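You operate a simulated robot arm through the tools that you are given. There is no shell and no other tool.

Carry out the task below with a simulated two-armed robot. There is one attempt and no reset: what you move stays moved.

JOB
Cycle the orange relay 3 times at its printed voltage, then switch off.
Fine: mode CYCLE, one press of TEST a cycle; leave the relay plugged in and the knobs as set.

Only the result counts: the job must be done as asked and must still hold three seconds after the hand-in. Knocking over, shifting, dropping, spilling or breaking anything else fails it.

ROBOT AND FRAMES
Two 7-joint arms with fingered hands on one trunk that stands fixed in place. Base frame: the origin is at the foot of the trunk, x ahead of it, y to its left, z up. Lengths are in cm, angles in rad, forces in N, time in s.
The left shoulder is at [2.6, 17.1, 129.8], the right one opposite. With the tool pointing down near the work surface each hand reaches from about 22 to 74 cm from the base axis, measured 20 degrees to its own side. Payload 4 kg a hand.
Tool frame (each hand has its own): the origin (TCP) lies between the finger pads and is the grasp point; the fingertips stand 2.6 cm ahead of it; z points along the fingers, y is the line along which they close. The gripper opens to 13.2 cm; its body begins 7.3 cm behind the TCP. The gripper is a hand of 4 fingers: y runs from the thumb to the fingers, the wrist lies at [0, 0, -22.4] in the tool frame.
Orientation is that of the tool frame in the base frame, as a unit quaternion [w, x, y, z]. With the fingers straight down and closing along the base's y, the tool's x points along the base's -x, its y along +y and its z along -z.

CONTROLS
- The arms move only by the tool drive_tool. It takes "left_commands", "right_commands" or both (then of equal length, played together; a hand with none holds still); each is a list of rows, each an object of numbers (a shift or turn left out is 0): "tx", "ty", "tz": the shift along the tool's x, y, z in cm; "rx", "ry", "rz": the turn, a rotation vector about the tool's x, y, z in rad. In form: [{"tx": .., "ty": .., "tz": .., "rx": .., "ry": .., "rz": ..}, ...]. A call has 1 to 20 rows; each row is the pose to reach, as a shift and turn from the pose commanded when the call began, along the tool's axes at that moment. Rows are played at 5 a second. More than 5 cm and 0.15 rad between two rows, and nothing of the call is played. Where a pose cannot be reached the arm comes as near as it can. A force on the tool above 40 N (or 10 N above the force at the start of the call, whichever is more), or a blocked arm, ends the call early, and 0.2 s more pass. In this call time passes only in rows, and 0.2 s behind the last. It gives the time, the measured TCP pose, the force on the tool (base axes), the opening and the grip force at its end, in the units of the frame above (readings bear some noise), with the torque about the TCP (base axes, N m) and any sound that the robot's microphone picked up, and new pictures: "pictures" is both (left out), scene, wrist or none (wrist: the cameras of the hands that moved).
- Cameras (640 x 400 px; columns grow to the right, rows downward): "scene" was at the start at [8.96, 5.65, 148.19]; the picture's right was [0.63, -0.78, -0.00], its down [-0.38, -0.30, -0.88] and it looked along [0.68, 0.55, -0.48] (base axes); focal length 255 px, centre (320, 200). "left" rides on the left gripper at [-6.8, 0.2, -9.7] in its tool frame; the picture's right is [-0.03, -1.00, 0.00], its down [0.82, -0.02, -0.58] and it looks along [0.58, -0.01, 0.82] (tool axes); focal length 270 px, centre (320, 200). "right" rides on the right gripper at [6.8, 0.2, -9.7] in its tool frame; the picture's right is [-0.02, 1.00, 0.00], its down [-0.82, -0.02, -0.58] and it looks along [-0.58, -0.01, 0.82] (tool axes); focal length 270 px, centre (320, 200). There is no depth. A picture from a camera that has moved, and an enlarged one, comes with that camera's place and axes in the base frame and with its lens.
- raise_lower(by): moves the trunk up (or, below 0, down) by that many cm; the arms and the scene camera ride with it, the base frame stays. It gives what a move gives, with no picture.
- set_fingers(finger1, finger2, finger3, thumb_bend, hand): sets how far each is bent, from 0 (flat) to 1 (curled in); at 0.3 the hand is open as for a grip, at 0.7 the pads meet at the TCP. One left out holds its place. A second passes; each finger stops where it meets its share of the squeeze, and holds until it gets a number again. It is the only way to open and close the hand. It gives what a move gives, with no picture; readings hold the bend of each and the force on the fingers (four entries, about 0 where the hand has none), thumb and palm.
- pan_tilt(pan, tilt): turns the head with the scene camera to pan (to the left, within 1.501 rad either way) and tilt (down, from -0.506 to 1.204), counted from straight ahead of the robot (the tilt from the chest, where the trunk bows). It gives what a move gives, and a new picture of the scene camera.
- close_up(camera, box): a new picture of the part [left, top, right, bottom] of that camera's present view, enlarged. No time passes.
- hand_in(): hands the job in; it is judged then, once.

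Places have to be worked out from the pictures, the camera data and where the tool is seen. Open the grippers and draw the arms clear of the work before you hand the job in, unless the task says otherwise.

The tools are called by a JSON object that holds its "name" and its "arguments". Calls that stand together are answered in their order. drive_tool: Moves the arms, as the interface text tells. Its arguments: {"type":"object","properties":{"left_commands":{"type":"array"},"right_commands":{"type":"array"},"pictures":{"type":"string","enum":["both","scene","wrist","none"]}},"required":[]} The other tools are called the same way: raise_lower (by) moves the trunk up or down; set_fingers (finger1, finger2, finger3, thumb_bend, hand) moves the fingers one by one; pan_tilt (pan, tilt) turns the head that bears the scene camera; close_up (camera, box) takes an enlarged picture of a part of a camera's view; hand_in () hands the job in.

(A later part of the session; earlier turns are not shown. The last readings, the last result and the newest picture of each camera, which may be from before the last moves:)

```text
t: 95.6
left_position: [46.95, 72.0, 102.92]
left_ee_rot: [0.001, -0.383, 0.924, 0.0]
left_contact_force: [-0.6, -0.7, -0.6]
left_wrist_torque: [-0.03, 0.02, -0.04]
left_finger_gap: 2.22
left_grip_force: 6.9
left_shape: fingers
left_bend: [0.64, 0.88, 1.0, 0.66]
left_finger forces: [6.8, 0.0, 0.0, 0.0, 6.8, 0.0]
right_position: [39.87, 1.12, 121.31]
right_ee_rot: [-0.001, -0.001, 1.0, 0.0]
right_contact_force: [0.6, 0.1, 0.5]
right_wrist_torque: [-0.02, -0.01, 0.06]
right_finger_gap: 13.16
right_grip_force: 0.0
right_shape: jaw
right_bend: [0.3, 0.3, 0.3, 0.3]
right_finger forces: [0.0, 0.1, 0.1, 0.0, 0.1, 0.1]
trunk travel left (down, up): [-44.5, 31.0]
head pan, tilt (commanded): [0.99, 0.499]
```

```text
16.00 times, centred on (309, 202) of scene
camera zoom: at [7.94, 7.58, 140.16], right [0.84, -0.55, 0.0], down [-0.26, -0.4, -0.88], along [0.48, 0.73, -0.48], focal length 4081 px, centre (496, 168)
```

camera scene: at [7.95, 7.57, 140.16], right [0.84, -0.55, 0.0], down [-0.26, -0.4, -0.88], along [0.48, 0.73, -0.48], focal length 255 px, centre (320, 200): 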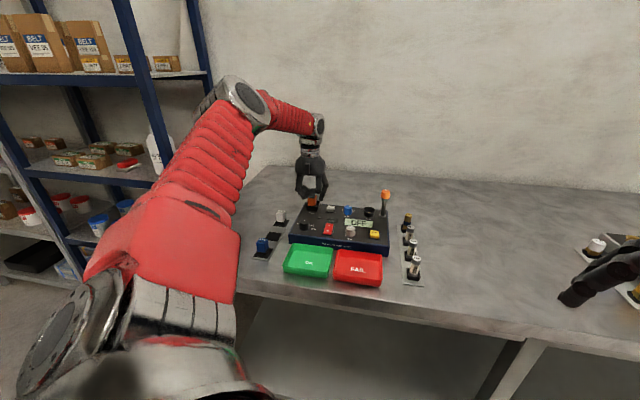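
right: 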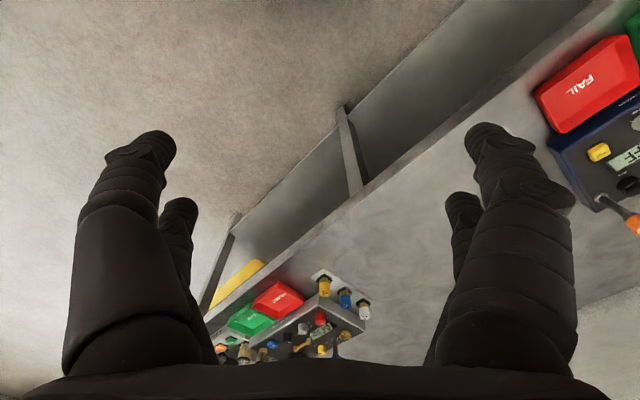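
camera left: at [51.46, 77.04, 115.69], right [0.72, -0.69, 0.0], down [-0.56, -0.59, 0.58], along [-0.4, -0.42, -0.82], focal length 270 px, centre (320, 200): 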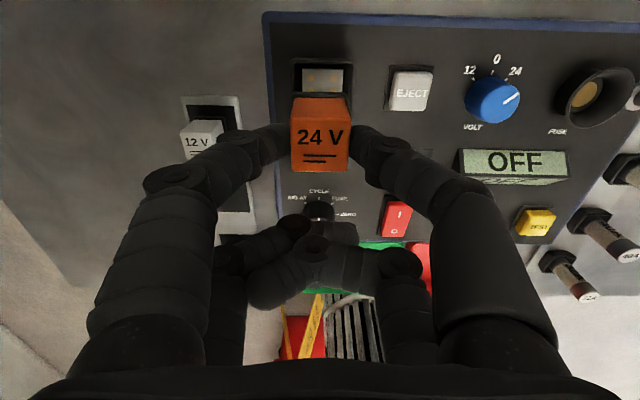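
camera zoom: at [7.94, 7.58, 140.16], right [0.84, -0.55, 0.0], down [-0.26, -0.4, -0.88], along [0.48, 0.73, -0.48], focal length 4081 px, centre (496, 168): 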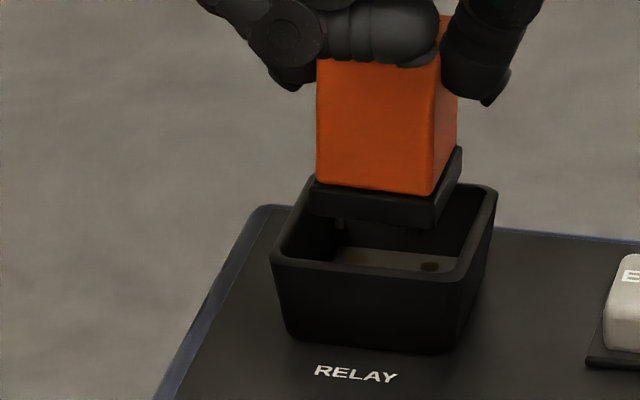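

Everything lines up within ~0.03 cm now (rim, plate, flange centres coincide). I lower straight 1.2 cm and re-check.

{"name": "drive_tool", "arguments": {"left_commands": [{"tz": 0.4}, {"tz": 0.8}, {"tz": 1.2}, {"tz": 1.2}], "pictures": "none"}}

{"name": "close_up", "arguments": {"camera": "left", "box": [270, 50, 370, 115]}}

{"name": "close_up", "arguments": {"camera": "scene", "box": [296, 192, 322, 212]}}

```text
t: 96.6
left_position: [46.93, 71.79, 101.53]
left_ee_rot: [0.0, -0.383, 0.924, 0.0]
left_contact_force: [-0.1, 0.0, -1.0]
left_wrist_torque: [-0.02, 0.01, 0.01]
left_finger_gap: 2.23
left_grip_force: 6.2
left_shape: fingers
left_bend: [0.64, 0.88, 1.0, 0.66]
left_finger forces: [6.8, 0.0, 0.1, 0.0, 6.9, 0.0]
right_position: [39.97, 1.17, 121.31]
right_ee_rot: [-0.001, -0.001, 1.0, 0.0]
right_contact_force: [-0.2, 0.1, -0.2]
right_wrist_torque: [-0.01, 0.02, 0.0]
right_finger_gap: 13.19
right_grip_force: 0.1
right_shape: jaw
right_bend: [0.3, 0.3, 0.3, 0.3]
right_finger forces: [0.1, 0.1, 0.0, 0.1, 0.0, 0.0]
trunk travel left (down, up): [-44.5, 31.0]
head pan, tilt (commanded): [0.99, 0.499]
```

```text
6.15 times, centred on (320, 82) of left
camera zoom: at [51.84, 77.05, 111.32], right [0.72, -0.69, 0.0], down [-0.56, -0.59, 0.58], along [-0.4, -0.42, -0.82], focal length 1663 px, centre (320, 923)
```

zoom: 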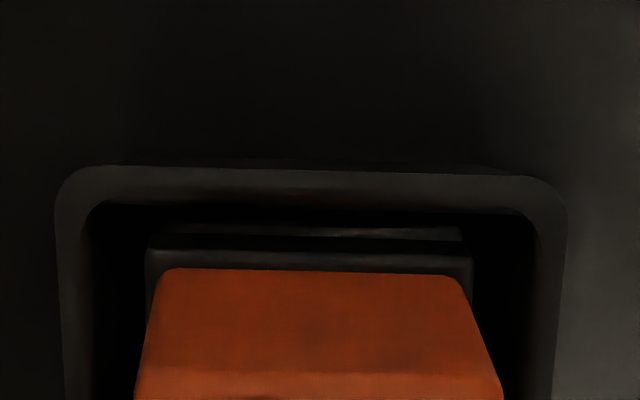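

```text
16.00 times, centred on (309, 202) of scene
camera zoom: at [7.94, 7.57, 140.16], right [0.84, -0.55, 0.0], down [-0.26, -0.4, -0.88], along [0.48, 0.73, -0.48], focal length 4081 px, centre (496, 168)
```

zoom: 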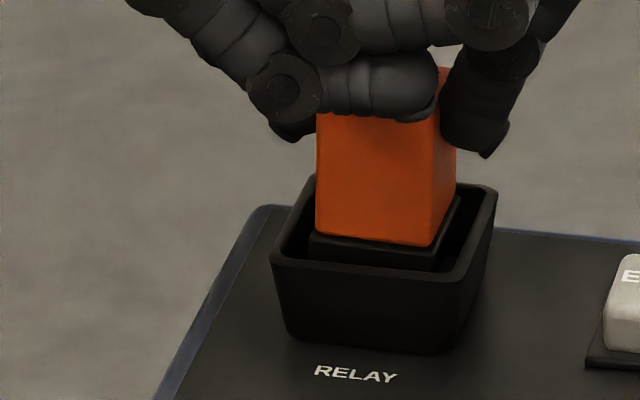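

Still aligned, 0.3 cm above the resting height. I lower 0.25 and release so it drops freely.

{"name": "drive_tool", "arguments": {"left_commands": [{"tz": 0.15}, {"tz": 0.25}, {"tz": 0.25}], "pictures": "none"}}

{"name": "set_fingers", "arguments": {"hand": "left", "finger1": 0.57, "thumb_bend": 0.57}}

{"name": "close_up", "arguments": {"camera": "left", "box": [270, 50, 370, 115]}}

{"name": "close_up", "arguments": {"camera": "scene", "box": [296, 192, 322, 212]}}

```text
t: 97.4
left_position: [47.02, 71.96, 101.44]
left_ee_rot: [0.001, -0.383, 0.924, 0.0]
left_contact_force: [-0.5, 0.3, -0.8]
left_wrist_torque: [-0.01, 0.01, 0.0]
left_finger_gap: 2.24
left_grip_force: 6.9
left_shape: fingers
left_bend: [0.64, 0.88, 1.0, 0.66]
left_finger forces: [6.8, 0.1, 0.0, 0.0, 6.7, 0.0]
right_position: [39.86, 1.12, 121.32]
right_ee_rot: [-0.001, 0.0, 1.0, 0.0]
right_contact_force: [-0.3, -0.9, 0.7]
right_wrist_torque: [0.02, 0.0, 0.03]
right_finger_gap: 13.21
right_grip_force: 0.0
right_shape: jaw
right_bend: [0.3, 0.3, 0.3, 0.3]
right_finger forces: [0.0, 0.0, 0.0, 0.1, 0.1, 0.0]
trunk travel left (down, up): [-44.5, 31.0]
head pan, tilt (commanded): [0.99, 0.499]
```

```text
t: 98.4
left_position: [47.15, 71.9, 101.48]
left_ee_rot: [0.001, -0.383, 0.924, 0.0]
left_contact_force: [1.2, 0.5, -0.3]
left_wrist_torque: [0.0, -0.04, -0.02]
left_finger_gap: 4.5
left_grip_force: 0.0
left_shape: fingers
left_bend: [0.56, 0.88, 1.0, 0.56]
left_finger forces: [0.0, 0.0, 0.0, 0.0, 0.0, 0.0]
right_position: [39.92, 1.15, 121.24]
right_ee_rot: [-0.001, -0.001, 1.0, -0.001]
right_contact_force: [0.1, 0.3, 0.0]
right_wrist_torque: [0.0, 0.0, -0.02]
right_finger_gap: 13.18
right_grip_force: 0.1
right_shape: jaw
right_bend: [0.3, 0.3, 0.3, 0.3]
right_finger forces: [0.1, 0.0, 0.1, 0.0, 0.0, 0.1]
trunk travel left (down, up): [-44.5, 31.0]
head pan, tilt (commanded): [0.99, 0.499]
```

```text
6.15 times, centred on (320, 82) of left
camera zoom: at [51.85, 77.03, 111.08], right [0.72, -0.69, 0.0], down [-0.56, -0.59, 0.58], along [-0.4, -0.42, -0.82], focal length 1663 px, centre (320, 923)
```

zoom: 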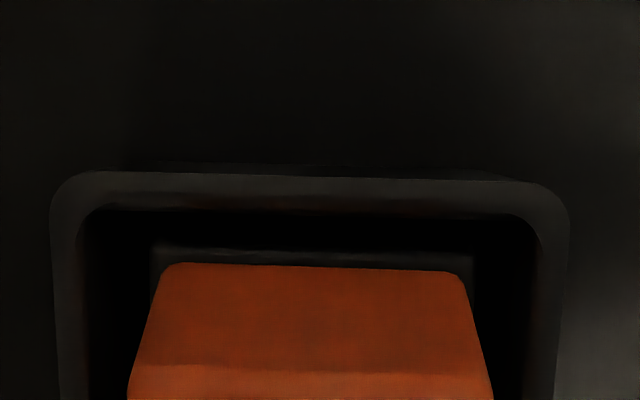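

```text
16.00 times, centred on (309, 202) of scene
camera zoom: at [7.94, 7.57, 140.16], right [0.84, -0.55, 0.0], down [-0.26, -0.4, -0.88], along [0.48, 0.73, -0.48], focal length 4081 px, centre (496, 168)
```

zoom: 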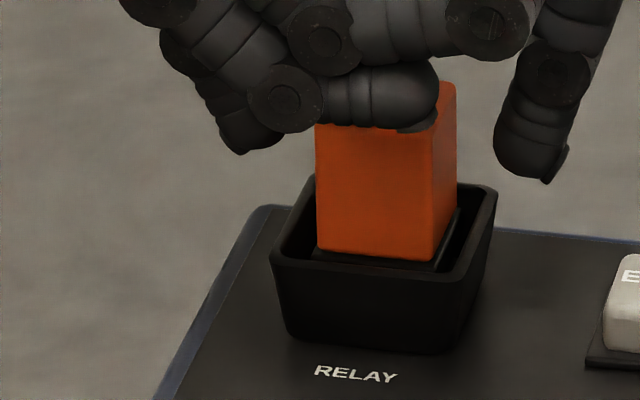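

It dropped a bit. I raise the hand and compare its seat height and centring.

{"name": "drive_tool", "arguments": {"left_commands": [{"tz": -2}, {"tz": -5}, {"tz": -8}, {"tz": -10}, {"tz": -10}], "pictures": "none"}}

{"name": "close_up", "arguments": {"camera": "left", "box": [260, 20, 380, 110]}}

{"name": "close_up", "arguments": {"camera": "scene", "box": [296, 190, 324, 214]}}

```text
t: 99.6
left_position: [46.97, 71.92, 111.43]
left_ee_rot: [0.0, -0.383, 0.924, 0.001]
left_contact_force: [0.2, 0.2, -0.2]
left_wrist_torque: [0.01, -0.03, 0.0]
left_finger_gap: 4.51
left_grip_force: 0.0
left_shape: fingers
left_bend: [0.56, 0.88, 1.0, 0.56]
left_finger forces: [0.0, 0.1, 0.0, 0.0, 0.0, 0.0]
right_position: [39.87, 1.12, 121.22]
right_ee_rot: [-0.001, 0.0, 1.0, -0.001]
right_contact_force: [-0.5, -0.1, -0.1]
right_wrist_torque: [-0.02, -0.02, 0.0]
right_finger_gap: 13.15
right_grip_force: 0.0
right_shape: jaw
right_bend: [0.3, 0.3, 0.3, 0.3]
right_finger forces: [0.0, 0.0, 0.1, 0.0, 0.0, 0.0]
trunk travel left (down, up): [-44.5, 31.0]
head pan, tilt (commanded): [0.99, 0.499]
```

```text
4.44 times, centred on (320, 65) of left
camera zoom: at [51.76, 77.0, 121.1], right [0.72, -0.69, 0.0], down [-0.56, -0.59, 0.58], along [-0.4, -0.42, -0.82], focal length 1201 px, centre (320, 800)
```

zoom: 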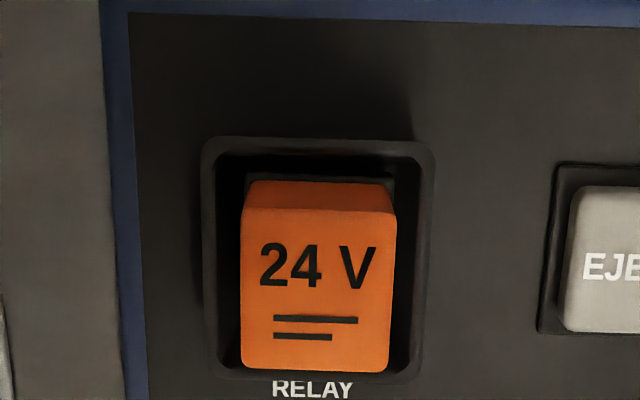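

```text
16.00 times, centred on (310, 202) of scene
camera zoom: at [7.95, 7.58, 140.15], right [0.84, -0.55, 0.0], down [-0.26, -0.4, -0.88], along [0.48, 0.73, -0.48], focal length 4081 px, centre (480, 168)
```

zoom: 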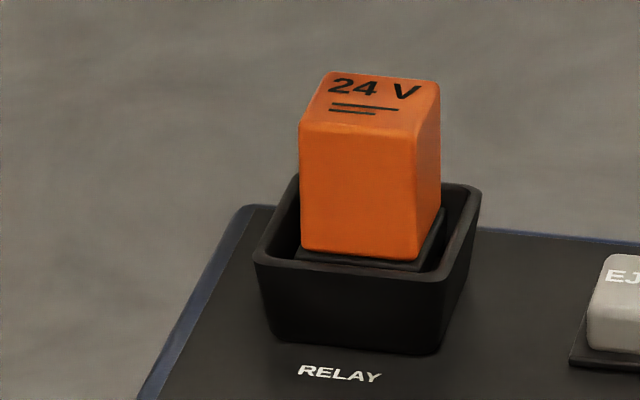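

The relay now covers the plate completely and sits centred with its flange level with the rim. I'll check electrically: close the fingertips as a poker and move above the power switch.

{"name": "set_fingers", "arguments": {"hand": "left", "finger1": 0.76, "thumb_bend": 0.74}}

{"name": "drive_tool", "arguments": {"left_commands": [{"tx": 2.7, "ty": -1.88, "tz": 0.8}, {"tx": 5.4, "ty": -3.76, "tz": 1.6}, {"tx": 8.1, "ty": -5.64, "tz": 2.4}, {"tx": 10.87, "ty": -7.52, "tz": 3.2}, {"tx": 10.87, "ty": -7.52, "tz": 3.2}], "pictures": "both"}}

{"name": "close_up", "arguments": {"camera": "left", "box": [220, 40, 420, 180]}}

```text
t: 100.6
left_position: [46.85, 71.89, 111.33]
left_ee_rot: [0.001, -0.382, 0.924, 0.001]
left_contact_force: [0.0, -0.2, 0.7]
left_wrist_torque: [0.03, 0.03, -0.02]
left_finger_gap: 0.01
left_grip_force: 0.1
left_shape: fingers
left_bend: [0.73, 0.88, 1.0, 0.72]
left_finger forces: [0.0, 0.0, 0.1, 0.1, 0.1, 0.1]
right_position: [39.85, 1.04, 121.27]
right_ee_rot: [-0.001, 0.0, 1.0, 0.0]
right_contact_force: [0.0, 0.8, 0.7]
right_wrist_torque: [0.02, -0.01, 0.02]
right_finger_gap: 13.19
right_grip_force: 0.1
right_shape: jaw
right_bend: [0.3, 0.3, 0.3, 0.3]
right_finger forces: [0.1, 0.0, 0.0, 0.0, 0.0, 0.0]
trunk travel left (down, up): [-44.5, 31.0]
head pan, tilt (commanded): [0.99, 0.499]
```

```text
t: 101.8
left_position: [44.63, 59.08, 108.11]
left_ee_rot: [0.001, -0.383, 0.924, 0.0]
left_contact_force: [0.2, -0.9, 0.0]
left_wrist_torque: [-0.03, 0.0, -0.05]
left_finger_gap: 0.0
left_grip_force: 0.0
left_shape: fingers
left_bend: [0.73, 0.88, 1.0, 0.72]
left_finger forces: [0.0, 0.0, 0.0, 0.0, 0.1, 0.1]
right_position: [39.84, 1.14, 121.37]
right_ee_rot: [-0.001, 0.0, 1.0, 0.0]
right_contact_force: [-0.4, 0.3, 0.2]
right_wrist_torque: [0.04, -0.03, 0.03]
right_finger_gap: 13.2
right_grip_force: 0.1
right_shape: jaw
right_bend: [0.3, 0.3, 0.3, 0.3]
right_finger forces: [0.0, 0.1, 0.0, 0.0, 0.0, 0.0]
trunk travel left (down, up): [-44.5, 31.0]
head pan, tilt (commanded): [0.99, 0.499]
camera scene: at [7.95, 7.59, 140.15], right [0.84, -0.55, 0.0], down [-0.26, -0.4, -0.88], along [0.48, 0.73, -0.48], focal length 255 px, centre (320, 200)
camera left: at [49.49, 64.1, 117.88], right [0.72, -0.69, 0.0], down [-0.56, -0.59, 0.58], along [-0.4, -0.42, -0.82], focal length 270 px, centre (320, 200)
```

scene: 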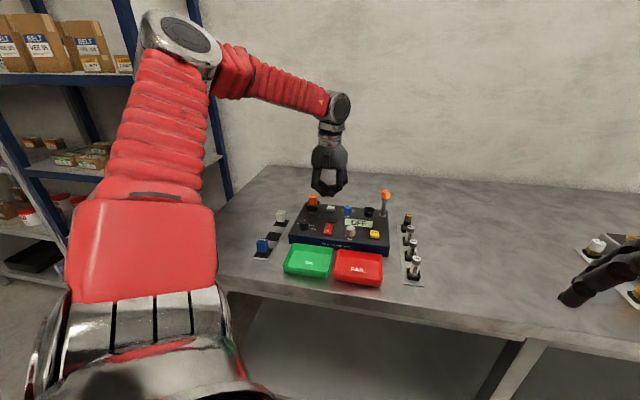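
left: 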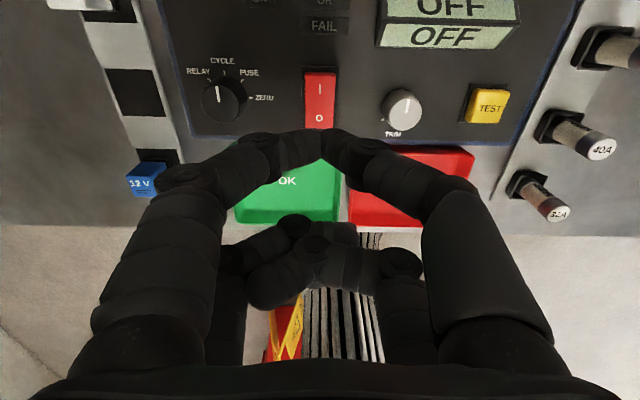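

```text
2.86 times, centred on (320, 110) of left
camera zoom: at [49.49, 64.1, 117.88], right [0.72, -0.69, 0.0], down [-0.56, -0.59, 0.58], along [-0.4, -0.42, -0.82], focal length 772 px, centre (320, 457)
```

zoom: 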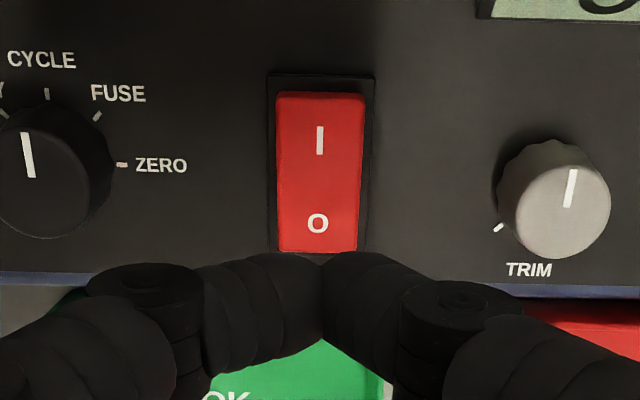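

"I" lies right under the tips (offset ~0.1 cm). I descend close to it.

{"name": "drive_tool", "arguments": {"left_commands": [{"tx": -0.1, "ty": 0.12, "tz": 3}, {"tx": -0.1, "ty": 0.12, "tz": 6}, {"tx": -0.1, "ty": 0.12, "tz": 8}, {"tx": -0.1, "ty": 0.12, "tz": 9}, {"tx": -0.1, "ty": 0.12, "tz": 9}], "pictures": "none"}}

{"name": "close_up", "arguments": {"camera": "left", "box": [220, 60, 420, 200]}}

{"name": "close_up", "arguments": {"camera": "scene", "box": [290, 190, 350, 250]}}

```text
t: 103.0
left_position: [44.66, 59.19, 99.19]
left_ee_rot: [0.0, -0.383, 0.924, 0.001]
left_contact_force: [-0.7, 0.1, -0.4]
left_wrist_torque: [-0.02, -0.02, 0.02]
left_finger_gap: 0.0
left_grip_force: 0.0
left_shape: fingers
left_bend: [0.73, 0.88, 1.0, 0.72]
left_finger forces: [0.0, 0.0, 0.0, 0.1, 0.0, 0.0]
right_position: [39.88, 1.2, 121.34]
right_ee_rot: [0.0, 0.0, 1.0, 0.0]
right_contact_force: [0.7, -0.4, 0.1]
right_wrist_torque: [0.02, 0.03, 0.02]
right_finger_gap: 13.19
right_grip_force: 0.1
right_shape: jaw
right_bend: [0.3, 0.3, 0.3, 0.3]
right_finger forces: [0.0, 0.0, 0.0, 0.0, 0.1, 0.0]
trunk travel left (down, up): [-44.5, 31.0]
head pan, tilt (commanded): [0.99, 0.499]
```

```text
2.86 times, centred on (320, 130) of left
camera zoom: at [49.49, 64.18, 108.84], right [0.72, -0.69, 0.0], down [-0.56, -0.59, 0.58], along [-0.4, -0.42, -0.82], focal length 772 px, centre (320, 400)
```

zoom: 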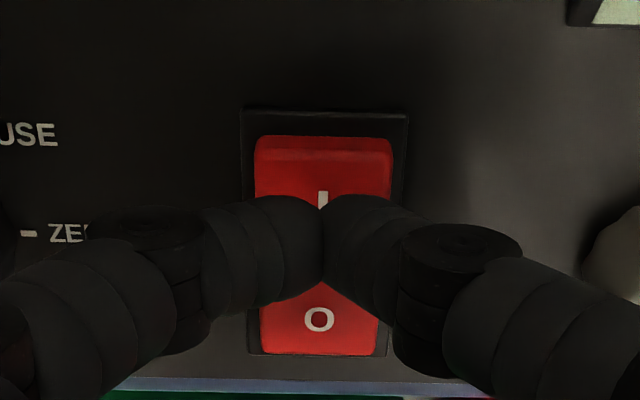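

```text
6.67 times, centred on (320, 220) of scene
camera zoom: at [7.93, 7.57, 140.16], right [0.84, -0.55, 0.0], down [-0.26, -0.4, -0.88], along [0.48, 0.73, -0.48], focal length 1700 px, centre (320, 67)
```

zoom: 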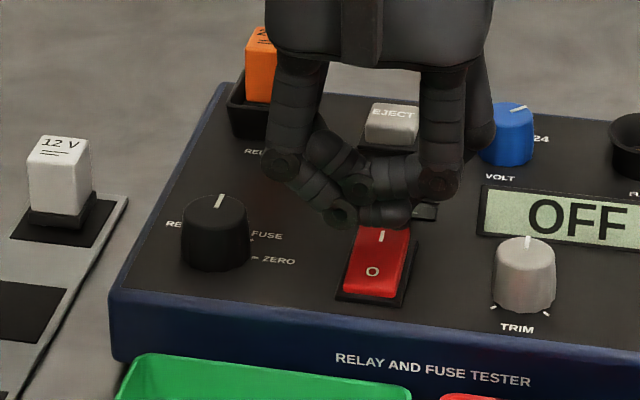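

Tips are over the "I". I press down gently in steps.

{"name": "drive_tool", "arguments": {"left_commands": [{"tz": 0.3}, {"tz": 0.6}, {"tz": 0.85}, {"tz": 0.85}], "pictures": "none"}}

{"name": "close_up", "arguments": {"camera": "scene", "box": [290, 190, 390, 250]}}

```text
t: 104.0
left_position: [44.53, 59.12, 98.33]
left_ee_rot: [0.002, -0.382, 0.924, 0.001]
left_contact_force: [0.4, 0.0, 0.0]
left_wrist_torque: [0.02, -0.03, -0.01]
left_finger_gap: 0.0
left_grip_force: 0.2
left_shape: fingers
left_bend: [0.73, 0.88, 1.0, 0.72]
left_finger forces: [0.0, 0.0, 0.0, 0.0, 0.0, 0.0]
right_position: [39.85, 1.12, 121.42]
right_ee_rot: [-0.001, 0.0, 1.0, 0.0]
right_contact_force: [-0.4, -0.5, 0.5]
right_wrist_torque: [-0.03, 0.03, -0.06]
right_finger_gap: 13.18
right_grip_force: 0.1
right_shape: jaw
right_bend: [0.3, 0.3, 0.3, 0.3]
right_finger forces: [0.0, 0.1, 0.0, 0.0, 0.0, 0.0]
trunk travel left (down, up): [-44.5, 31.0]
head pan, tilt (commanded): [0.99, 0.499]
```

```text
6.40 times, centred on (340, 220) of scene
camera zoom: at [7.93, 7.56, 140.16], right [0.84, -0.55, 0.0], down [-0.26, -0.4, -0.88], along [0.48, 0.73, -0.48], focal length 1632 px, centre (192, 72)
```

zoom: 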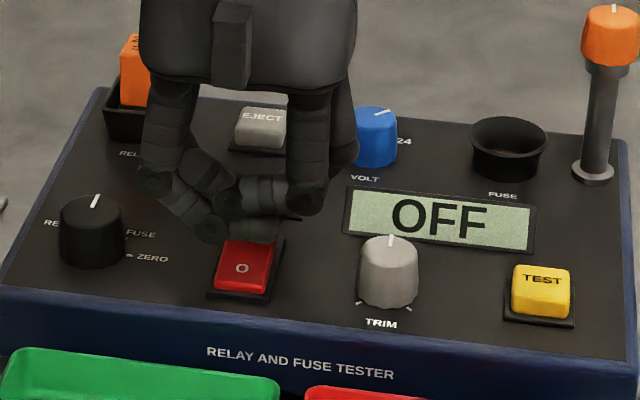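

No contact yet; I continue down.

{"name": "drive_tool", "arguments": {"left_commands": [{"tz": 0.2}, {"tz": 0.4}, {"tz": 0.4}], "pictures": "none"}}

{"name": "close_up", "arguments": {"camera": "scene", "box": [290, 190, 390, 250]}}

```text
t: 104.8
left_position: [44.76, 59.04, 97.99]
left_ee_rot: [0.001, -0.383, 0.924, 0.001]
left_contact_force: [0.9, 0.6, 5.2]
left_wrist_torque: [0.01, -0.09, -0.01]
left_finger_gap: 0.02
left_grip_force: 0.1
left_shape: fingers
left_bend: [0.74, 0.88, 1.0, 0.73]
left_finger forces: [0.0, 0.1, 0.1, 0.1, 0.0, 0.0]
right_position: [39.83, 1.06, 121.25]
right_ee_rot: [-0.001, 0.0, 1.0, 0.0]
right_contact_force: [0.8, 0.2, -0.3]
right_wrist_torque: [0.01, 0.0, -0.04]
right_finger_gap: 13.16
right_grip_force: 0.0
right_shape: jaw
right_bend: [0.3, 0.3, 0.3, 0.3]
right_finger forces: [0.1, 0.0, 0.0, 0.1, 0.0, 0.1]
trunk travel left (down, up): [-44.5, 31.0]
head pan, tilt (commanded): [0.99, 0.499]
```

```text
6.40 times, centred on (340, 220) of scene
camera zoom: at [7.91, 7.53, 140.16], right [0.84, -0.55, 0.0], down [-0.26, -0.4, -0.88], along [0.48, 0.73, -0.48], focal length 1632 px, centre (192, 72)
```

zoom: 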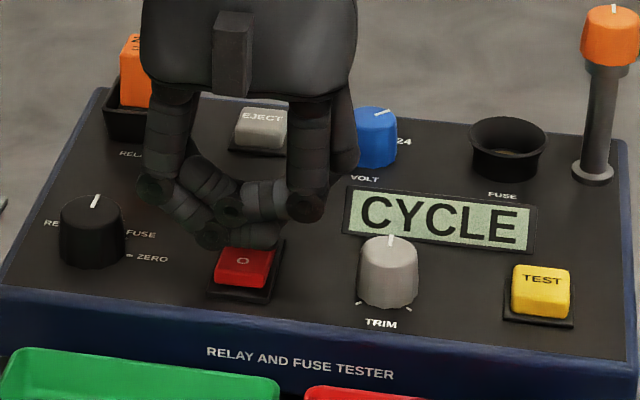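

The tester is on and the display shows CYCLE. I lift off and look at the display and lamps.

{"name": "drive_tool", "arguments": {"left_commands": [{"tz": -1}, {"tz": -4}, {"tz": -8}, {"tz": -10}, {"tz": -10}], "pictures": "none"}}

{"name": "close_up", "arguments": {"camera": "scene", "box": [285, 185, 395, 250]}}

{"name": "close_up", "arguments": {"camera": "left", "box": [180, 0, 540, 150]}}

```text
t: 106.0
left_position: [44.66, 59.01, 108.08]
left_ee_rot: [0.001, -0.383, 0.924, 0.0]
left_contact_force: [0.7, -0.5, -0.1]
left_wrist_torque: [-0.06, 0.03, 0.03]
left_finger_gap: 0.01
left_grip_force: 0.1
left_shape: fingers
left_bend: [0.74, 0.88, 1.0, 0.73]
left_finger forces: [0.0, 0.0, 0.0, 0.0, 0.1, 0.0]
right_position: [39.88, 1.07, 121.31]
right_ee_rot: [-0.001, 0.0, 1.0, 0.0]
right_contact_force: [-0.1, 0.5, 0.2]
right_wrist_torque: [0.02, 0.03, 0.0]
right_finger_gap: 13.2
right_grip_force: 0.0
right_shape: jaw
right_bend: [0.3, 0.3, 0.3, 0.3]
right_finger forces: [0.0, 0.0, 0.0, 0.1, 0.0, 0.0]
trunk travel left (down, up): [-44.5, 31.0]
head pan, tilt (commanded): [0.99, 0.499]
```

```text
5.82 times, centred on (340, 218) of scene
camera zoom: at [7.94, 7.57, 140.15], right [0.84, -0.55, 0.0], down [-0.26, -0.4, -0.88], along [0.48, 0.73, -0.48], focal length 1484 px, centre (204, 98)
```

zoom: 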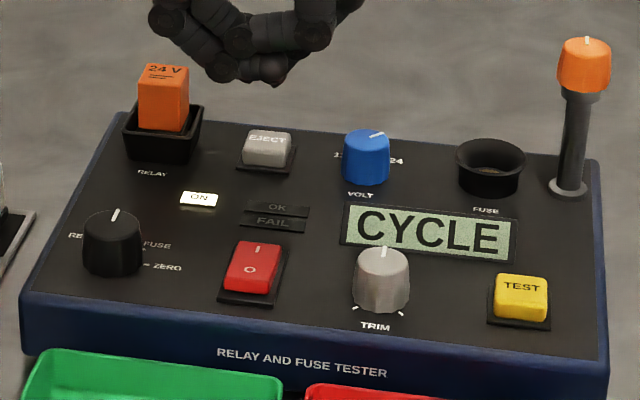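

```text
1.78 times, centred on (360, 75) of left
camera zoom: at [49.48, 64.16, 117.64], right [0.72, -0.69, 0.0], down [-0.56, -0.59, 0.58], along [-0.4, -0.42, -0.82], focal length 480 px, centre (249, 422)
```

zoom: 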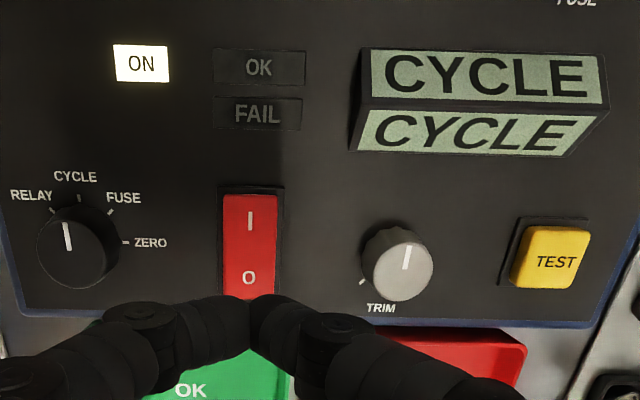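

Power ON, mode CYCLE shown. I move above the TEST button.

{"name": "drive_tool", "arguments": {"left_commands": [{"tx": 0.3, "ty": -3.4}, {"tx": 0.6, "ty": -6.9}, {"tx": 0.95, "ty": -10.4}, {"tx": 1.32, "ty": -13.85}, {"tx": 1.32, "ty": -13.85, "tz": 4}, {"tx": 1.32, "ty": -13.85, "tz": 4}], "pictures": "wrist"}}

{"name": "close_up", "arguments": {"camera": "left", "box": [220, 40, 420, 180]}}

{"name": "close_up", "arguments": {"camera": "scene", "box": [315, 175, 435, 255]}}

```text
t: 107.4
left_position: [53.48, 48.36, 104.02]
left_ee_rot: [0.001, -0.383, 0.924, 0.001]
left_contact_force: [-0.2, -0.3, 0.7]
left_wrist_torque: [0.02, -0.01, 0.01]
left_finger_gap: 0.01
left_grip_force: 0.0
left_shape: fingers
left_bend: [0.74, 0.88, 1.0, 0.73]
left_finger forces: [0.1, 0.1, 0.0, 0.1, 0.0, 0.0]
right_position: [39.91, 1.15, 121.31]
right_ee_rot: [-0.001, 0.0, 1.0, 0.0]
right_contact_force: [0.4, -0.3, 0.1]
right_wrist_torque: [0.01, -0.04, 0.0]
right_finger_gap: 13.19
right_grip_force: 0.1
right_shape: jaw
right_bend: [0.3, 0.3, 0.3, 0.3]
right_finger forces: [0.0, 0.0, 0.0, 0.0, 0.0, 0.1]
trunk travel left (down, up): [-44.5, 31.0]
head pan, tilt (commanded): [0.99, 0.499]
camera left: at [58.29, 53.36, 113.67], right [0.72, -0.69, 0.0], down [-0.56, -0.59, 0.58], along [-0.4, -0.42, -0.82], focal length 270 px, centre (320, 200)
```

left: 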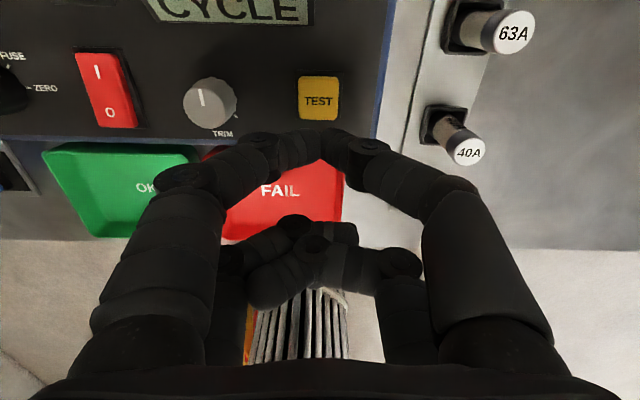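

```text
2.86 times, centred on (320, 110) of left
camera zoom: at [58.29, 53.36, 113.67], right [0.72, -0.69, 0.0], down [-0.56, -0.59, 0.58], along [-0.4, -0.42, -0.82], focal length 772 px, centre (320, 457)
```

zoom: 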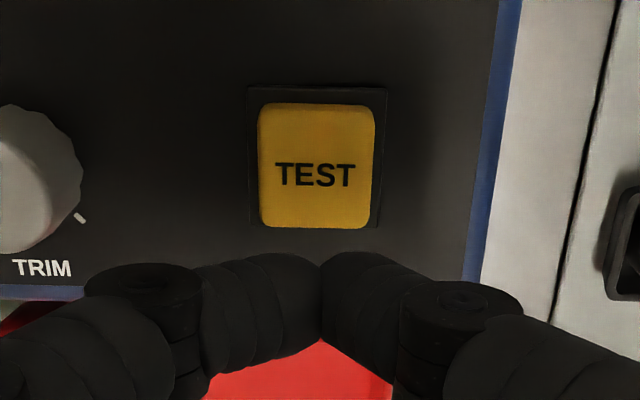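

```text
5.00 times, centred on (375, 215) of scene
camera zoom: at [7.91, 7.49, 140.17], right [0.84, -0.55, 0.0], down [-0.26, -0.4, -0.88], along [0.48, 0.73, -0.48], focal length 1275 px, centre (45, 125)
```

zoom: 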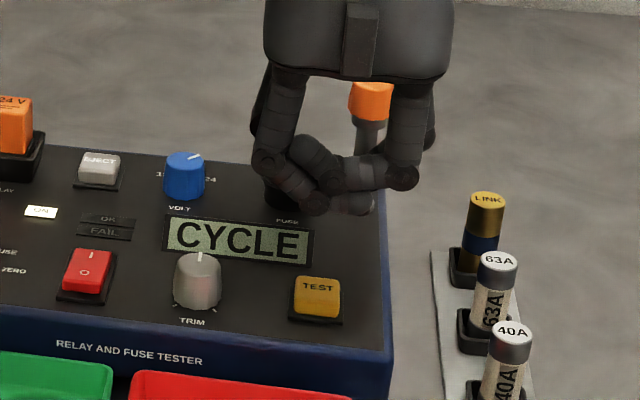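

TEST's centre is at about (0.1, 0.18) cm from the tips; I adjust and descend to just above the button.

{"name": "drive_tool", "arguments": {"left_commands": [{"tx": -0.1, "ty": 0.18, "tz": 2}, {"tx": -0.1, "ty": 0.18, "tz": 4}, {"tx": -0.1, "ty": 0.18, "tz": 5.0}, {"tx": -0.1, "ty": 0.18, "tz": 5.0}], "pictures": "none"}}

{"name": "close_up", "arguments": {"camera": "left", "box": [220, 60, 420, 200]}}

{"name": "close_up", "arguments": {"camera": "scene", "box": [315, 175, 435, 255]}}

```text
t: 108.4
left_position: [53.38, 48.63, 98.89]
left_ee_rot: [0.002, -0.383, 0.924, 0.001]
left_contact_force: [0.0, -0.2, 0.9]
left_wrist_torque: [0.02, -0.02, 0.01]
left_finger_gap: 0.0
left_grip_force: 0.1
left_shape: fingers
left_bend: [0.74, 0.88, 1.0, 0.73]
left_finger forces: [0.1, 0.0, 0.0, 0.0, 0.0, 0.0]
right_position: [39.84, 1.14, 121.35]
right_ee_rot: [-0.001, 0.0, 1.0, 0.0]
right_contact_force: [0.5, 0.0, -0.2]
right_wrist_torque: [-0.01, 0.0, 0.01]
right_finger_gap: 13.19
right_grip_force: 0.0
right_shape: jaw
right_bend: [0.3, 0.3, 0.3, 0.3]
right_finger forces: [0.0, 0.0, 0.0, 0.0, 0.0, 0.1]
trunk travel left (down, up): [-44.5, 31.0]
head pan, tilt (commanded): [0.99, 0.499]
```

```text
2.86 times, centred on (320, 130) of left
camera zoom: at [58.23, 53.64, 108.56], right [0.72, -0.69, 0.0], down [-0.56, -0.59, 0.58], along [-0.4, -0.42, -0.82], focal length 772 px, centre (320, 400)
```

zoom: 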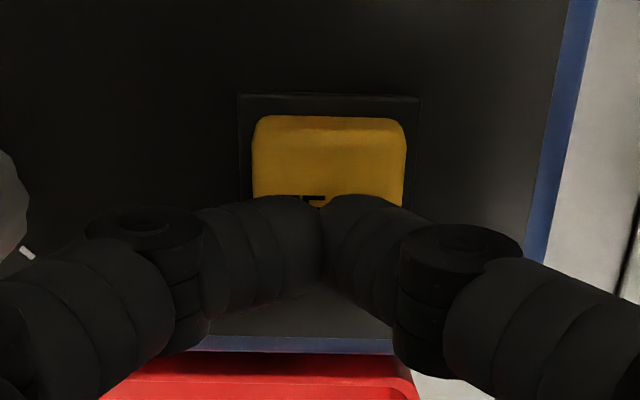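

```text
5.00 times, centred on (375, 215) of scene
camera zoom: at [7.94, 7.57, 140.16], right [0.84, -0.55, 0.0], down [-0.26, -0.4, -0.88], along [0.48, 0.73, -0.48], focal length 1275 px, centre (45, 125)
```

zoom: 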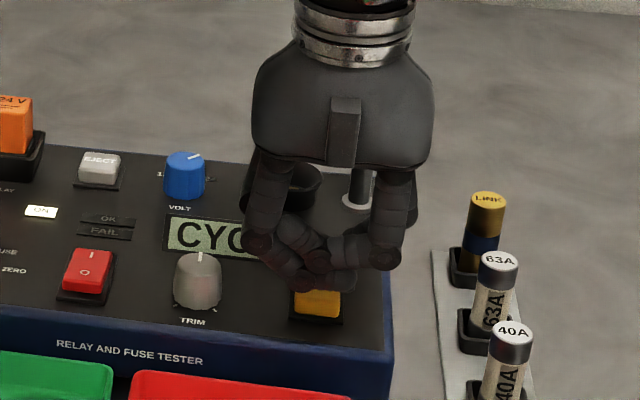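

Tips are centred above TEST. I press down in small steps.

{"name": "drive_tool", "arguments": {"left_commands": [{"tz": 0.3}, {"tz": 0.55}, {"tz": 0.7}, {"tz": 0.7}], "pictures": "none"}}

{"name": "close_up", "arguments": {"camera": "scene", "box": [285, 175, 405, 255]}}

```text
t: 109.4
left_position: [53.55, 48.57, 98.26]
left_ee_rot: [0.002, -0.382, 0.924, 0.001]
left_contact_force: [-0.1, -0.1, 0.5]
left_wrist_torque: [0.03, 0.01, -0.02]
left_finger_gap: 0.02
left_grip_force: 0.0
left_shape: fingers
left_bend: [0.74, 0.88, 1.0, 0.73]
left_finger forces: [0.0, 0.0, 0.0, 0.1, 0.1, 0.1]
right_position: [39.98, 1.17, 121.44]
right_ee_rot: [-0.001, 0.001, 1.0, 0.001]
right_contact_force: [0.4, 0.3, 1.0]
right_wrist_torque: [-0.02, -0.01, -0.01]
right_finger_gap: 13.21
right_grip_force: 0.1
right_shape: jaw
right_bend: [0.3, 0.3, 0.3, 0.3]
right_finger forces: [0.1, 0.0, 0.0, 0.0, 0.0, 0.0]
trunk travel left (down, up): [-44.5, 31.0]
head pan, tilt (commanded): [0.99, 0.499]
```

```text
5.00 times, centred on (345, 215) of scene
camera zoom: at [7.94, 7.56, 140.16], right [0.84, -0.55, 0.0], down [-0.26, -0.4, -0.88], along [0.48, 0.73, -0.48], focal length 1275 px, centre (195, 125)
```

zoom: 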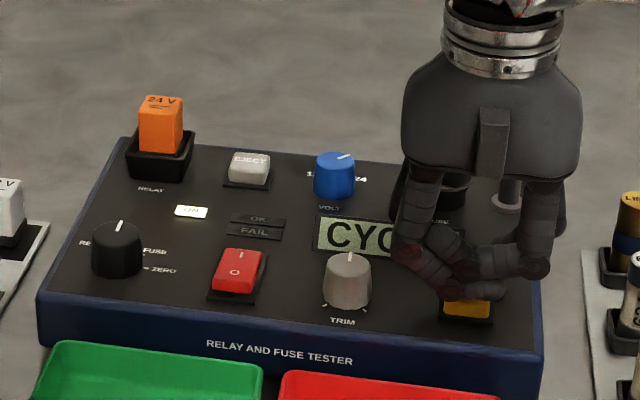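

No contact yet; continuing.

{"name": "drive_tool", "arguments": {"left_commands": [{"tz": 0.15}, {"tz": 0.3}, {"tz": 0.3}], "pictures": "none"}}

{"name": "close_up", "arguments": {"camera": "scene", "box": [285, 175, 405, 255]}}

```text
t: 110.2
left_position: [53.55, 48.6, 97.97]
left_ee_rot: [0.001, -0.382, 0.924, 0.001]
left_contact_force: [1.1, -0.7, 2.3]
left_wrist_torque: [0.03, -0.07, -0.01]
left_finger_gap: 0.01
left_grip_force: 0.1
left_shape: fingers
left_bend: [0.74, 0.88, 1.0, 0.73]
left_finger forces: [0.1, 0.1, 0.0, 0.0, 0.0, 0.1]
right_position: [39.92, 1.14, 121.39]
right_ee_rot: [-0.001, -0.001, 1.0, -0.001]
right_contact_force: [0.6, -0.1, 0.6]
right_wrist_torque: [0.04, -0.03, 0.0]
right_finger_gap: 13.18
right_grip_force: 0.1
right_shape: jaw
right_bend: [0.3, 0.3, 0.3, 0.3]
right_finger forces: [0.0, 0.1, 0.0, 0.0, 0.0, 0.1]
trunk travel left (down, up): [-44.5, 31.0]
head pan, tilt (commanded): [0.99, 0.499]
heard: click
```

```text
5.00 times, centred on (345, 215) of scene
camera zoom: at [7.93, 7.55, 140.16], right [0.84, -0.55, 0.0], down [-0.26, -0.4, -0.88], along [0.48, 0.73, -0.48], focal length 1275 px, centre (195, 125)
```

zoom: 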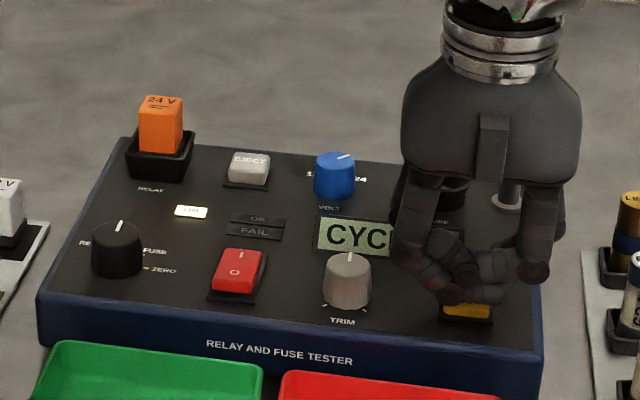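

A click was heard — the relay appears to have operated. I lift straight off and read the display.

{"name": "drive_tool", "arguments": {"left_commands": [{"tz": -0.5}, {"tz": -1.5}, {"tz": -3.5}, {"tz": -5}, {"tz": -5}], "pictures": "none"}}

{"name": "close_up", "arguments": {"camera": "scene", "box": [285, 175, 405, 255]}}

{"name": "close_up", "arguments": {"camera": "left", "box": [0, 0, 400, 150]}}

```text
t: 111.4
left_position: [53.46, 48.52, 102.88]
left_ee_rot: [0.001, -0.382, 0.924, 0.0]
left_contact_force: [-0.6, 0.1, 0.1]
left_wrist_torque: [0.02, -0.01, 0.0]
left_finger_gap: 0.01
left_grip_force: 0.0
left_shape: fingers
left_bend: [0.74, 0.88, 1.0, 0.73]
left_finger forces: [0.0, 0.0, 0.0, 0.0, 0.1, 0.1]
right_position: [39.96, 1.33, 121.43]
right_ee_rot: [-0.001, 0.0, 1.0, 0.0]
right_contact_force: [0.0, 1.0, 0.1]
right_wrist_torque: [-0.01, 0.02, 0.01]
right_finger_gap: 13.2
right_grip_force: 0.2
right_shape: jaw
right_bend: [0.3, 0.3, 0.3, 0.3]
right_finger forces: [0.0, 0.1, 0.0, 0.0, 0.0, 0.1]
trunk travel left (down, up): [-44.5, 31.0]
head pan, tilt (commanded): [0.99, 0.499]
```

```text
5.00 times, centred on (345, 215) of scene
camera zoom: at [7.96, 7.57, 140.15], right [0.84, -0.55, 0.0], down [-0.26, -0.4, -0.88], along [0.48, 0.73, -0.48], focal length 1275 px, centre (195, 125)
```

zoom: 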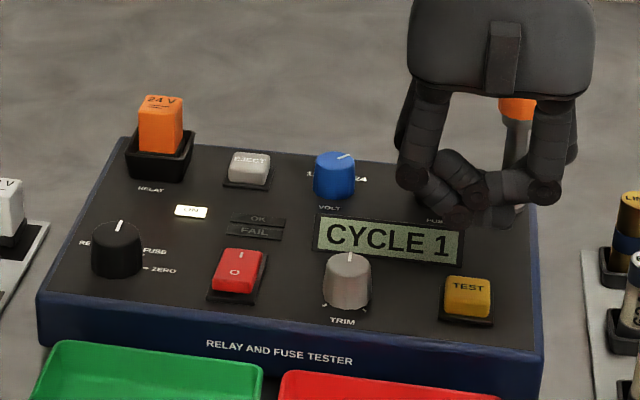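

```text
1.60 times, centred on (200, 75) of left
camera zoom: at [58.28, 53.71, 112.6], right [0.72, -0.69, 0.0], down [-0.56, -0.59, 0.58], along [-0.4, -0.42, -0.82], focal length 432 px, centre (512, 400)
```

zoom: 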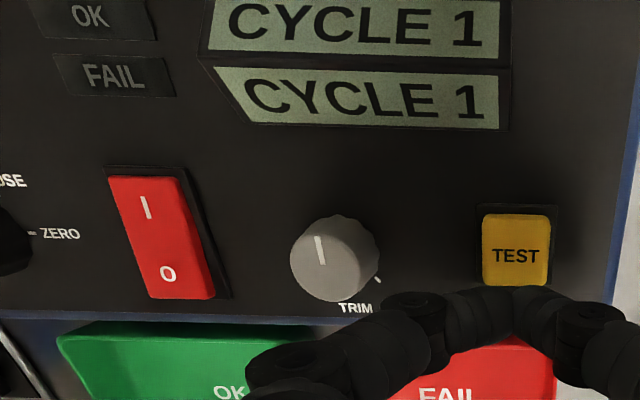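

Display shows CYCLE 1 — the relay is detected and cycled. I make the second press.

{"name": "drive_tool", "arguments": {"left_commands": [{"tz": 2}, {"tz": 4}, {"tz": 4.6}, {"tz": 5.0}, {"tz": 5.0}], "pictures": "none"}}

{"name": "close_up", "arguments": {"camera": "scene", "box": [285, 175, 405, 255]}}

```text
t: 112.6
left_position: [53.39, 48.53, 97.96]
left_ee_rot: [0.001, -0.382, 0.924, 0.001]
left_contact_force: [-0.4, -0.1, 2.6]
left_wrist_torque: [0.03, -0.02, -0.02]
left_finger_gap: 0.01
left_grip_force: 0.0
left_shape: fingers
left_bend: [0.74, 0.88, 1.0, 0.73]
left_finger forces: [0.0, 0.0, 0.0, 0.0, 0.1, 0.1]
right_position: [39.98, 1.2, 121.35]
right_ee_rot: [-0.001, 0.0, 1.0, 0.0]
right_contact_force: [-0.5, 0.3, -0.4]
right_wrist_torque: [0.02, 0.0, 0.01]
right_finger_gap: 13.18
right_grip_force: 0.2
right_shape: jaw
right_bend: [0.3, 0.3, 0.3, 0.3]
right_finger forces: [0.0, 0.1, 0.0, 0.2, 0.0, 0.0]
trunk travel left (down, up): [-44.5, 31.0]
head pan, tilt (commanded): [0.99, 0.499]
heard: click
```

```text
5.00 times, centred on (345, 215) of scene
camera zoom: at [7.92, 7.55, 140.16], right [0.84, -0.55, 0.0], down [-0.26, -0.4, -0.88], along [0.48, 0.73, -0.48], focal length 1275 px, centre (195, 125)
```

zoom: 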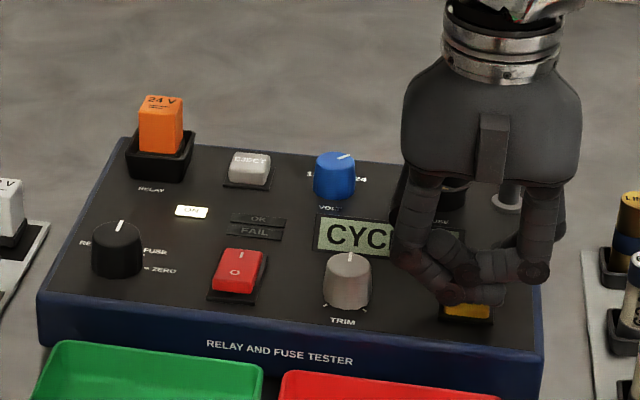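

Second click heard. I lift off and read the count.

{"name": "drive_tool", "arguments": {"left_commands": [{"tz": -0.5}, {"tz": -1.5}, {"tz": -3.5}, {"tz": -5}, {"tz": -5}], "pictures": "none"}}

{"name": "close_up", "arguments": {"camera": "scene", "box": [285, 175, 405, 255]}}

```text
t: 113.8
left_position: [53.5, 48.55, 102.95]
left_ee_rot: [0.001, -0.382, 0.924, 0.001]
left_contact_force: [-0.4, 0.4, -1.0]
left_wrist_torque: [0.03, 0.0, 0.0]
left_finger_gap: 0.0
left_grip_force: 0.1
left_shape: fingers
left_bend: [0.74, 0.88, 1.0, 0.73]
left_finger forces: [0.0, 0.0, 0.0, 0.1, 0.0, 0.1]
right_position: [39.85, 1.17, 121.31]
right_ee_rot: [-0.001, 0.0, 1.0, 0.0]
right_contact_force: [0.4, 0.8, 0.4]
right_wrist_torque: [0.04, 0.02, -0.02]
right_finger_gap: 13.19
right_grip_force: 0.1
right_shape: jaw
right_bend: [0.3, 0.3, 0.3, 0.3]
right_finger forces: [0.0, 0.1, 0.1, 0.1, 0.1, 0.1]
trunk travel left (down, up): [-44.5, 31.0]
head pan, tilt (commanded): [0.99, 0.499]
```

```text
5.00 times, centred on (345, 215) of scene
camera zoom: at [7.96, 7.57, 140.15], right [0.84, -0.55, 0.0], down [-0.26, -0.4, -0.88], along [0.48, 0.73, -0.48], focal length 1275 px, centre (195, 125)
```

zoom: 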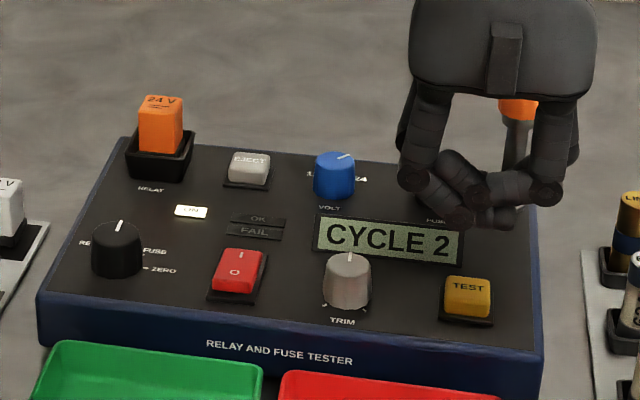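

Display shows CYCLE 2. I make the third and last press.

{"name": "drive_tool", "arguments": {"left_commands": [{"tz": 2}, {"tz": 4}, {"tz": 4.6}, {"tz": 5.0}, {"tz": 5.0}], "pictures": "none"}}

{"name": "drive_tool", "arguments": {"left_commands": [{"tz": -0.5}, {"tz": -1.5}, {"tz": -3.5}, {"tz": -6}, {"tz": -9}, {"tz": -9}], "pictures": "none"}}

{"name": "close_up", "arguments": {"camera": "scene", "box": [285, 175, 405, 255]}}

```text
t: 115.0
left_position: [53.43, 48.66, 97.97]
left_ee_rot: [0.001, -0.383, 0.924, 0.0]
left_contact_force: [0.0, 1.1, 1.7]
left_wrist_torque: [0.03, -0.03, 0.03]
left_finger_gap: 0.0
left_grip_force: 0.1
left_shape: fingers
left_bend: [0.74, 0.88, 1.0, 0.73]
left_finger forces: [0.0, 0.1, 0.0, 0.0, 0.1, 0.1]
right_position: [39.73, 1.2, 121.44]
right_ee_rot: [-0.001, 0.0, 1.0, 0.0]
right_contact_force: [0.4, 0.1, -0.2]
right_wrist_torque: [-0.02, 0.02, 0.0]
right_finger_gap: 13.16
right_grip_force: 0.0
right_shape: jaw
right_bend: [0.3, 0.3, 0.3, 0.3]
right_finger forces: [0.0, 0.0, 0.0, 0.0, 0.0, 0.1]
trunk travel left (down, up): [-44.5, 31.0]
head pan, tilt (commanded): [0.99, 0.499]
heard: click
```

```text
t: 116.4
left_position: [53.38, 48.49, 106.92]
left_ee_rot: [0.0, -0.382, 0.924, 0.001]
left_contact_force: [0.2, 0.2, 0.4]
left_wrist_torque: [-0.02, 0.02, 0.03]
left_finger_gap: 0.0
left_grip_force: 0.0
left_shape: fingers
left_bend: [0.74, 0.88, 1.0, 0.72]
left_finger forces: [0.0, 0.1, 0.1, 0.0, 0.1, 0.0]
right_position: [39.93, 1.24, 121.32]
right_ee_rot: [-0.001, 0.0, 1.0, 0.0]
right_contact_force: [0.6, 0.2, 0.8]
right_wrist_torque: [-0.01, 0.0, -0.01]
right_finger_gap: 13.18
right_grip_force: 0.1
right_shape: jaw
right_bend: [0.3, 0.3, 0.3, 0.3]
right_finger forces: [0.1, 0.0, 0.1, 0.0, 0.1, 0.0]
trunk travel left (down, up): [-44.5, 31.0]
head pan, tilt (commanded): [0.99, 0.499]
```

```text
5.00 times, centred on (345, 215) of scene
camera zoom: at [7.99, 7.59, 140.15], right [0.84, -0.55, 0.0], down [-0.26, -0.4, -0.88], along [0.48, 0.73, -0.48], focal length 1275 px, centre (195, 125)
```

zoom: 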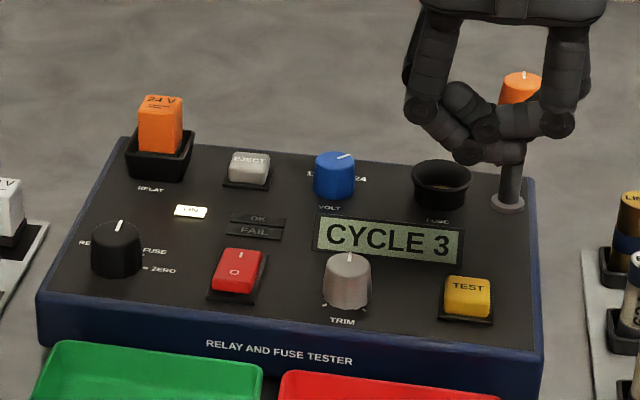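

CYCLE 3 reached. Now I move above the "O" end of the power switch to turn it off.

{"name": "drive_tool", "arguments": {"left_commands": [{"tx": 0.25, "ty": 3.4}, {"tx": 0.5, "ty": 6.85}, {"tx": 0.75, "ty": 10.3}, {"tx": 0.98, "ty": 13.67}, {"tx": 0.98, "ty": 13.67, "tz": 3}, {"tx": 0.98, "ty": 13.67, "tz": 5}, {"tx": 0.98, "ty": 13.67, "tz": 5}], "pictures": "none"}}

{"name": "close_up", "arguments": {"camera": "left", "box": [220, 40, 420, 180]}}

{"name": "close_up", "arguments": {"camera": "scene", "box": [285, 175, 405, 255]}}

```text
t: 118.0
left_position: [43.11, 57.56, 101.9]
left_ee_rot: [0.002, -0.383, 0.924, 0.001]
left_contact_force: [0.4, -0.2, 0.1]
left_wrist_torque: [0.0, 0.02, -0.04]
left_finger_gap: 0.01
left_grip_force: 0.1
left_shape: fingers
left_bend: [0.74, 0.88, 1.0, 0.72]
left_finger forces: [0.0, 0.0, 0.0, 0.0, 0.0, 0.1]
right_position: [39.85, 1.17, 121.33]
right_ee_rot: [-0.001, -0.001, 1.0, 0.0]
right_contact_force: [-1.4, 1.1, 1.1]
right_wrist_torque: [0.0, 0.01, 0.05]
right_finger_gap: 13.19
right_grip_force: 0.1
right_shape: jaw
right_bend: [0.3, 0.3, 0.3, 0.3]
right_finger forces: [0.1, 0.0, 0.0, 0.0, 0.0, 0.0]
trunk travel left (down, up): [-44.5, 31.0]
head pan, tilt (commanded): [0.99, 0.499]
```

```text
2.86 times, centred on (320, 110) of left
camera zoom: at [47.94, 62.67, 111.62], right [0.72, -0.69, 0.0], down [-0.56, -0.59, 0.58], along [-0.4, -0.42, -0.82], focal length 772 px, centre (320, 457)
```

zoom: 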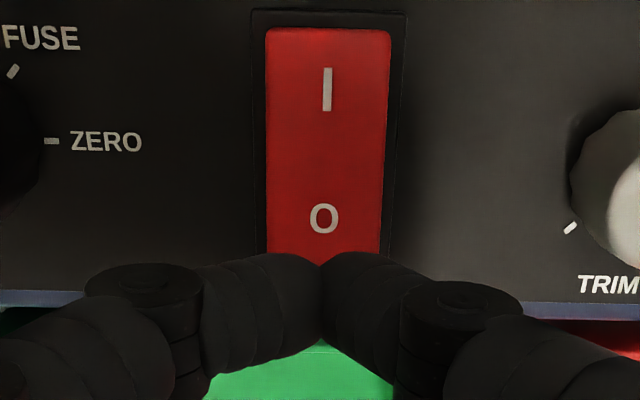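

```text
5.00 times, centred on (345, 215) of scene
camera zoom: at [7.96, 7.55, 140.16], right [0.84, -0.55, 0.0], down [-0.26, -0.4, -0.88], along [0.48, 0.73, -0.48], focal length 1275 px, centre (195, 125)
```

zoom: 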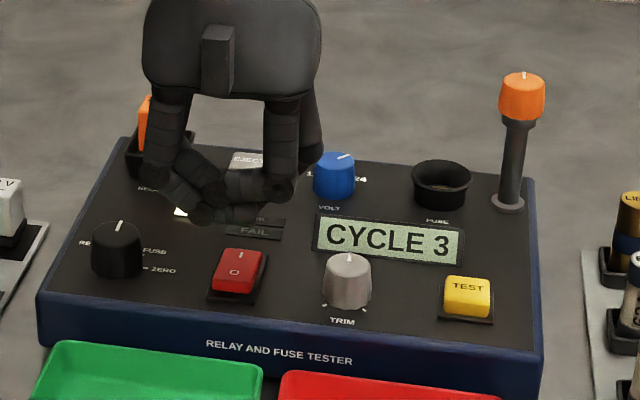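

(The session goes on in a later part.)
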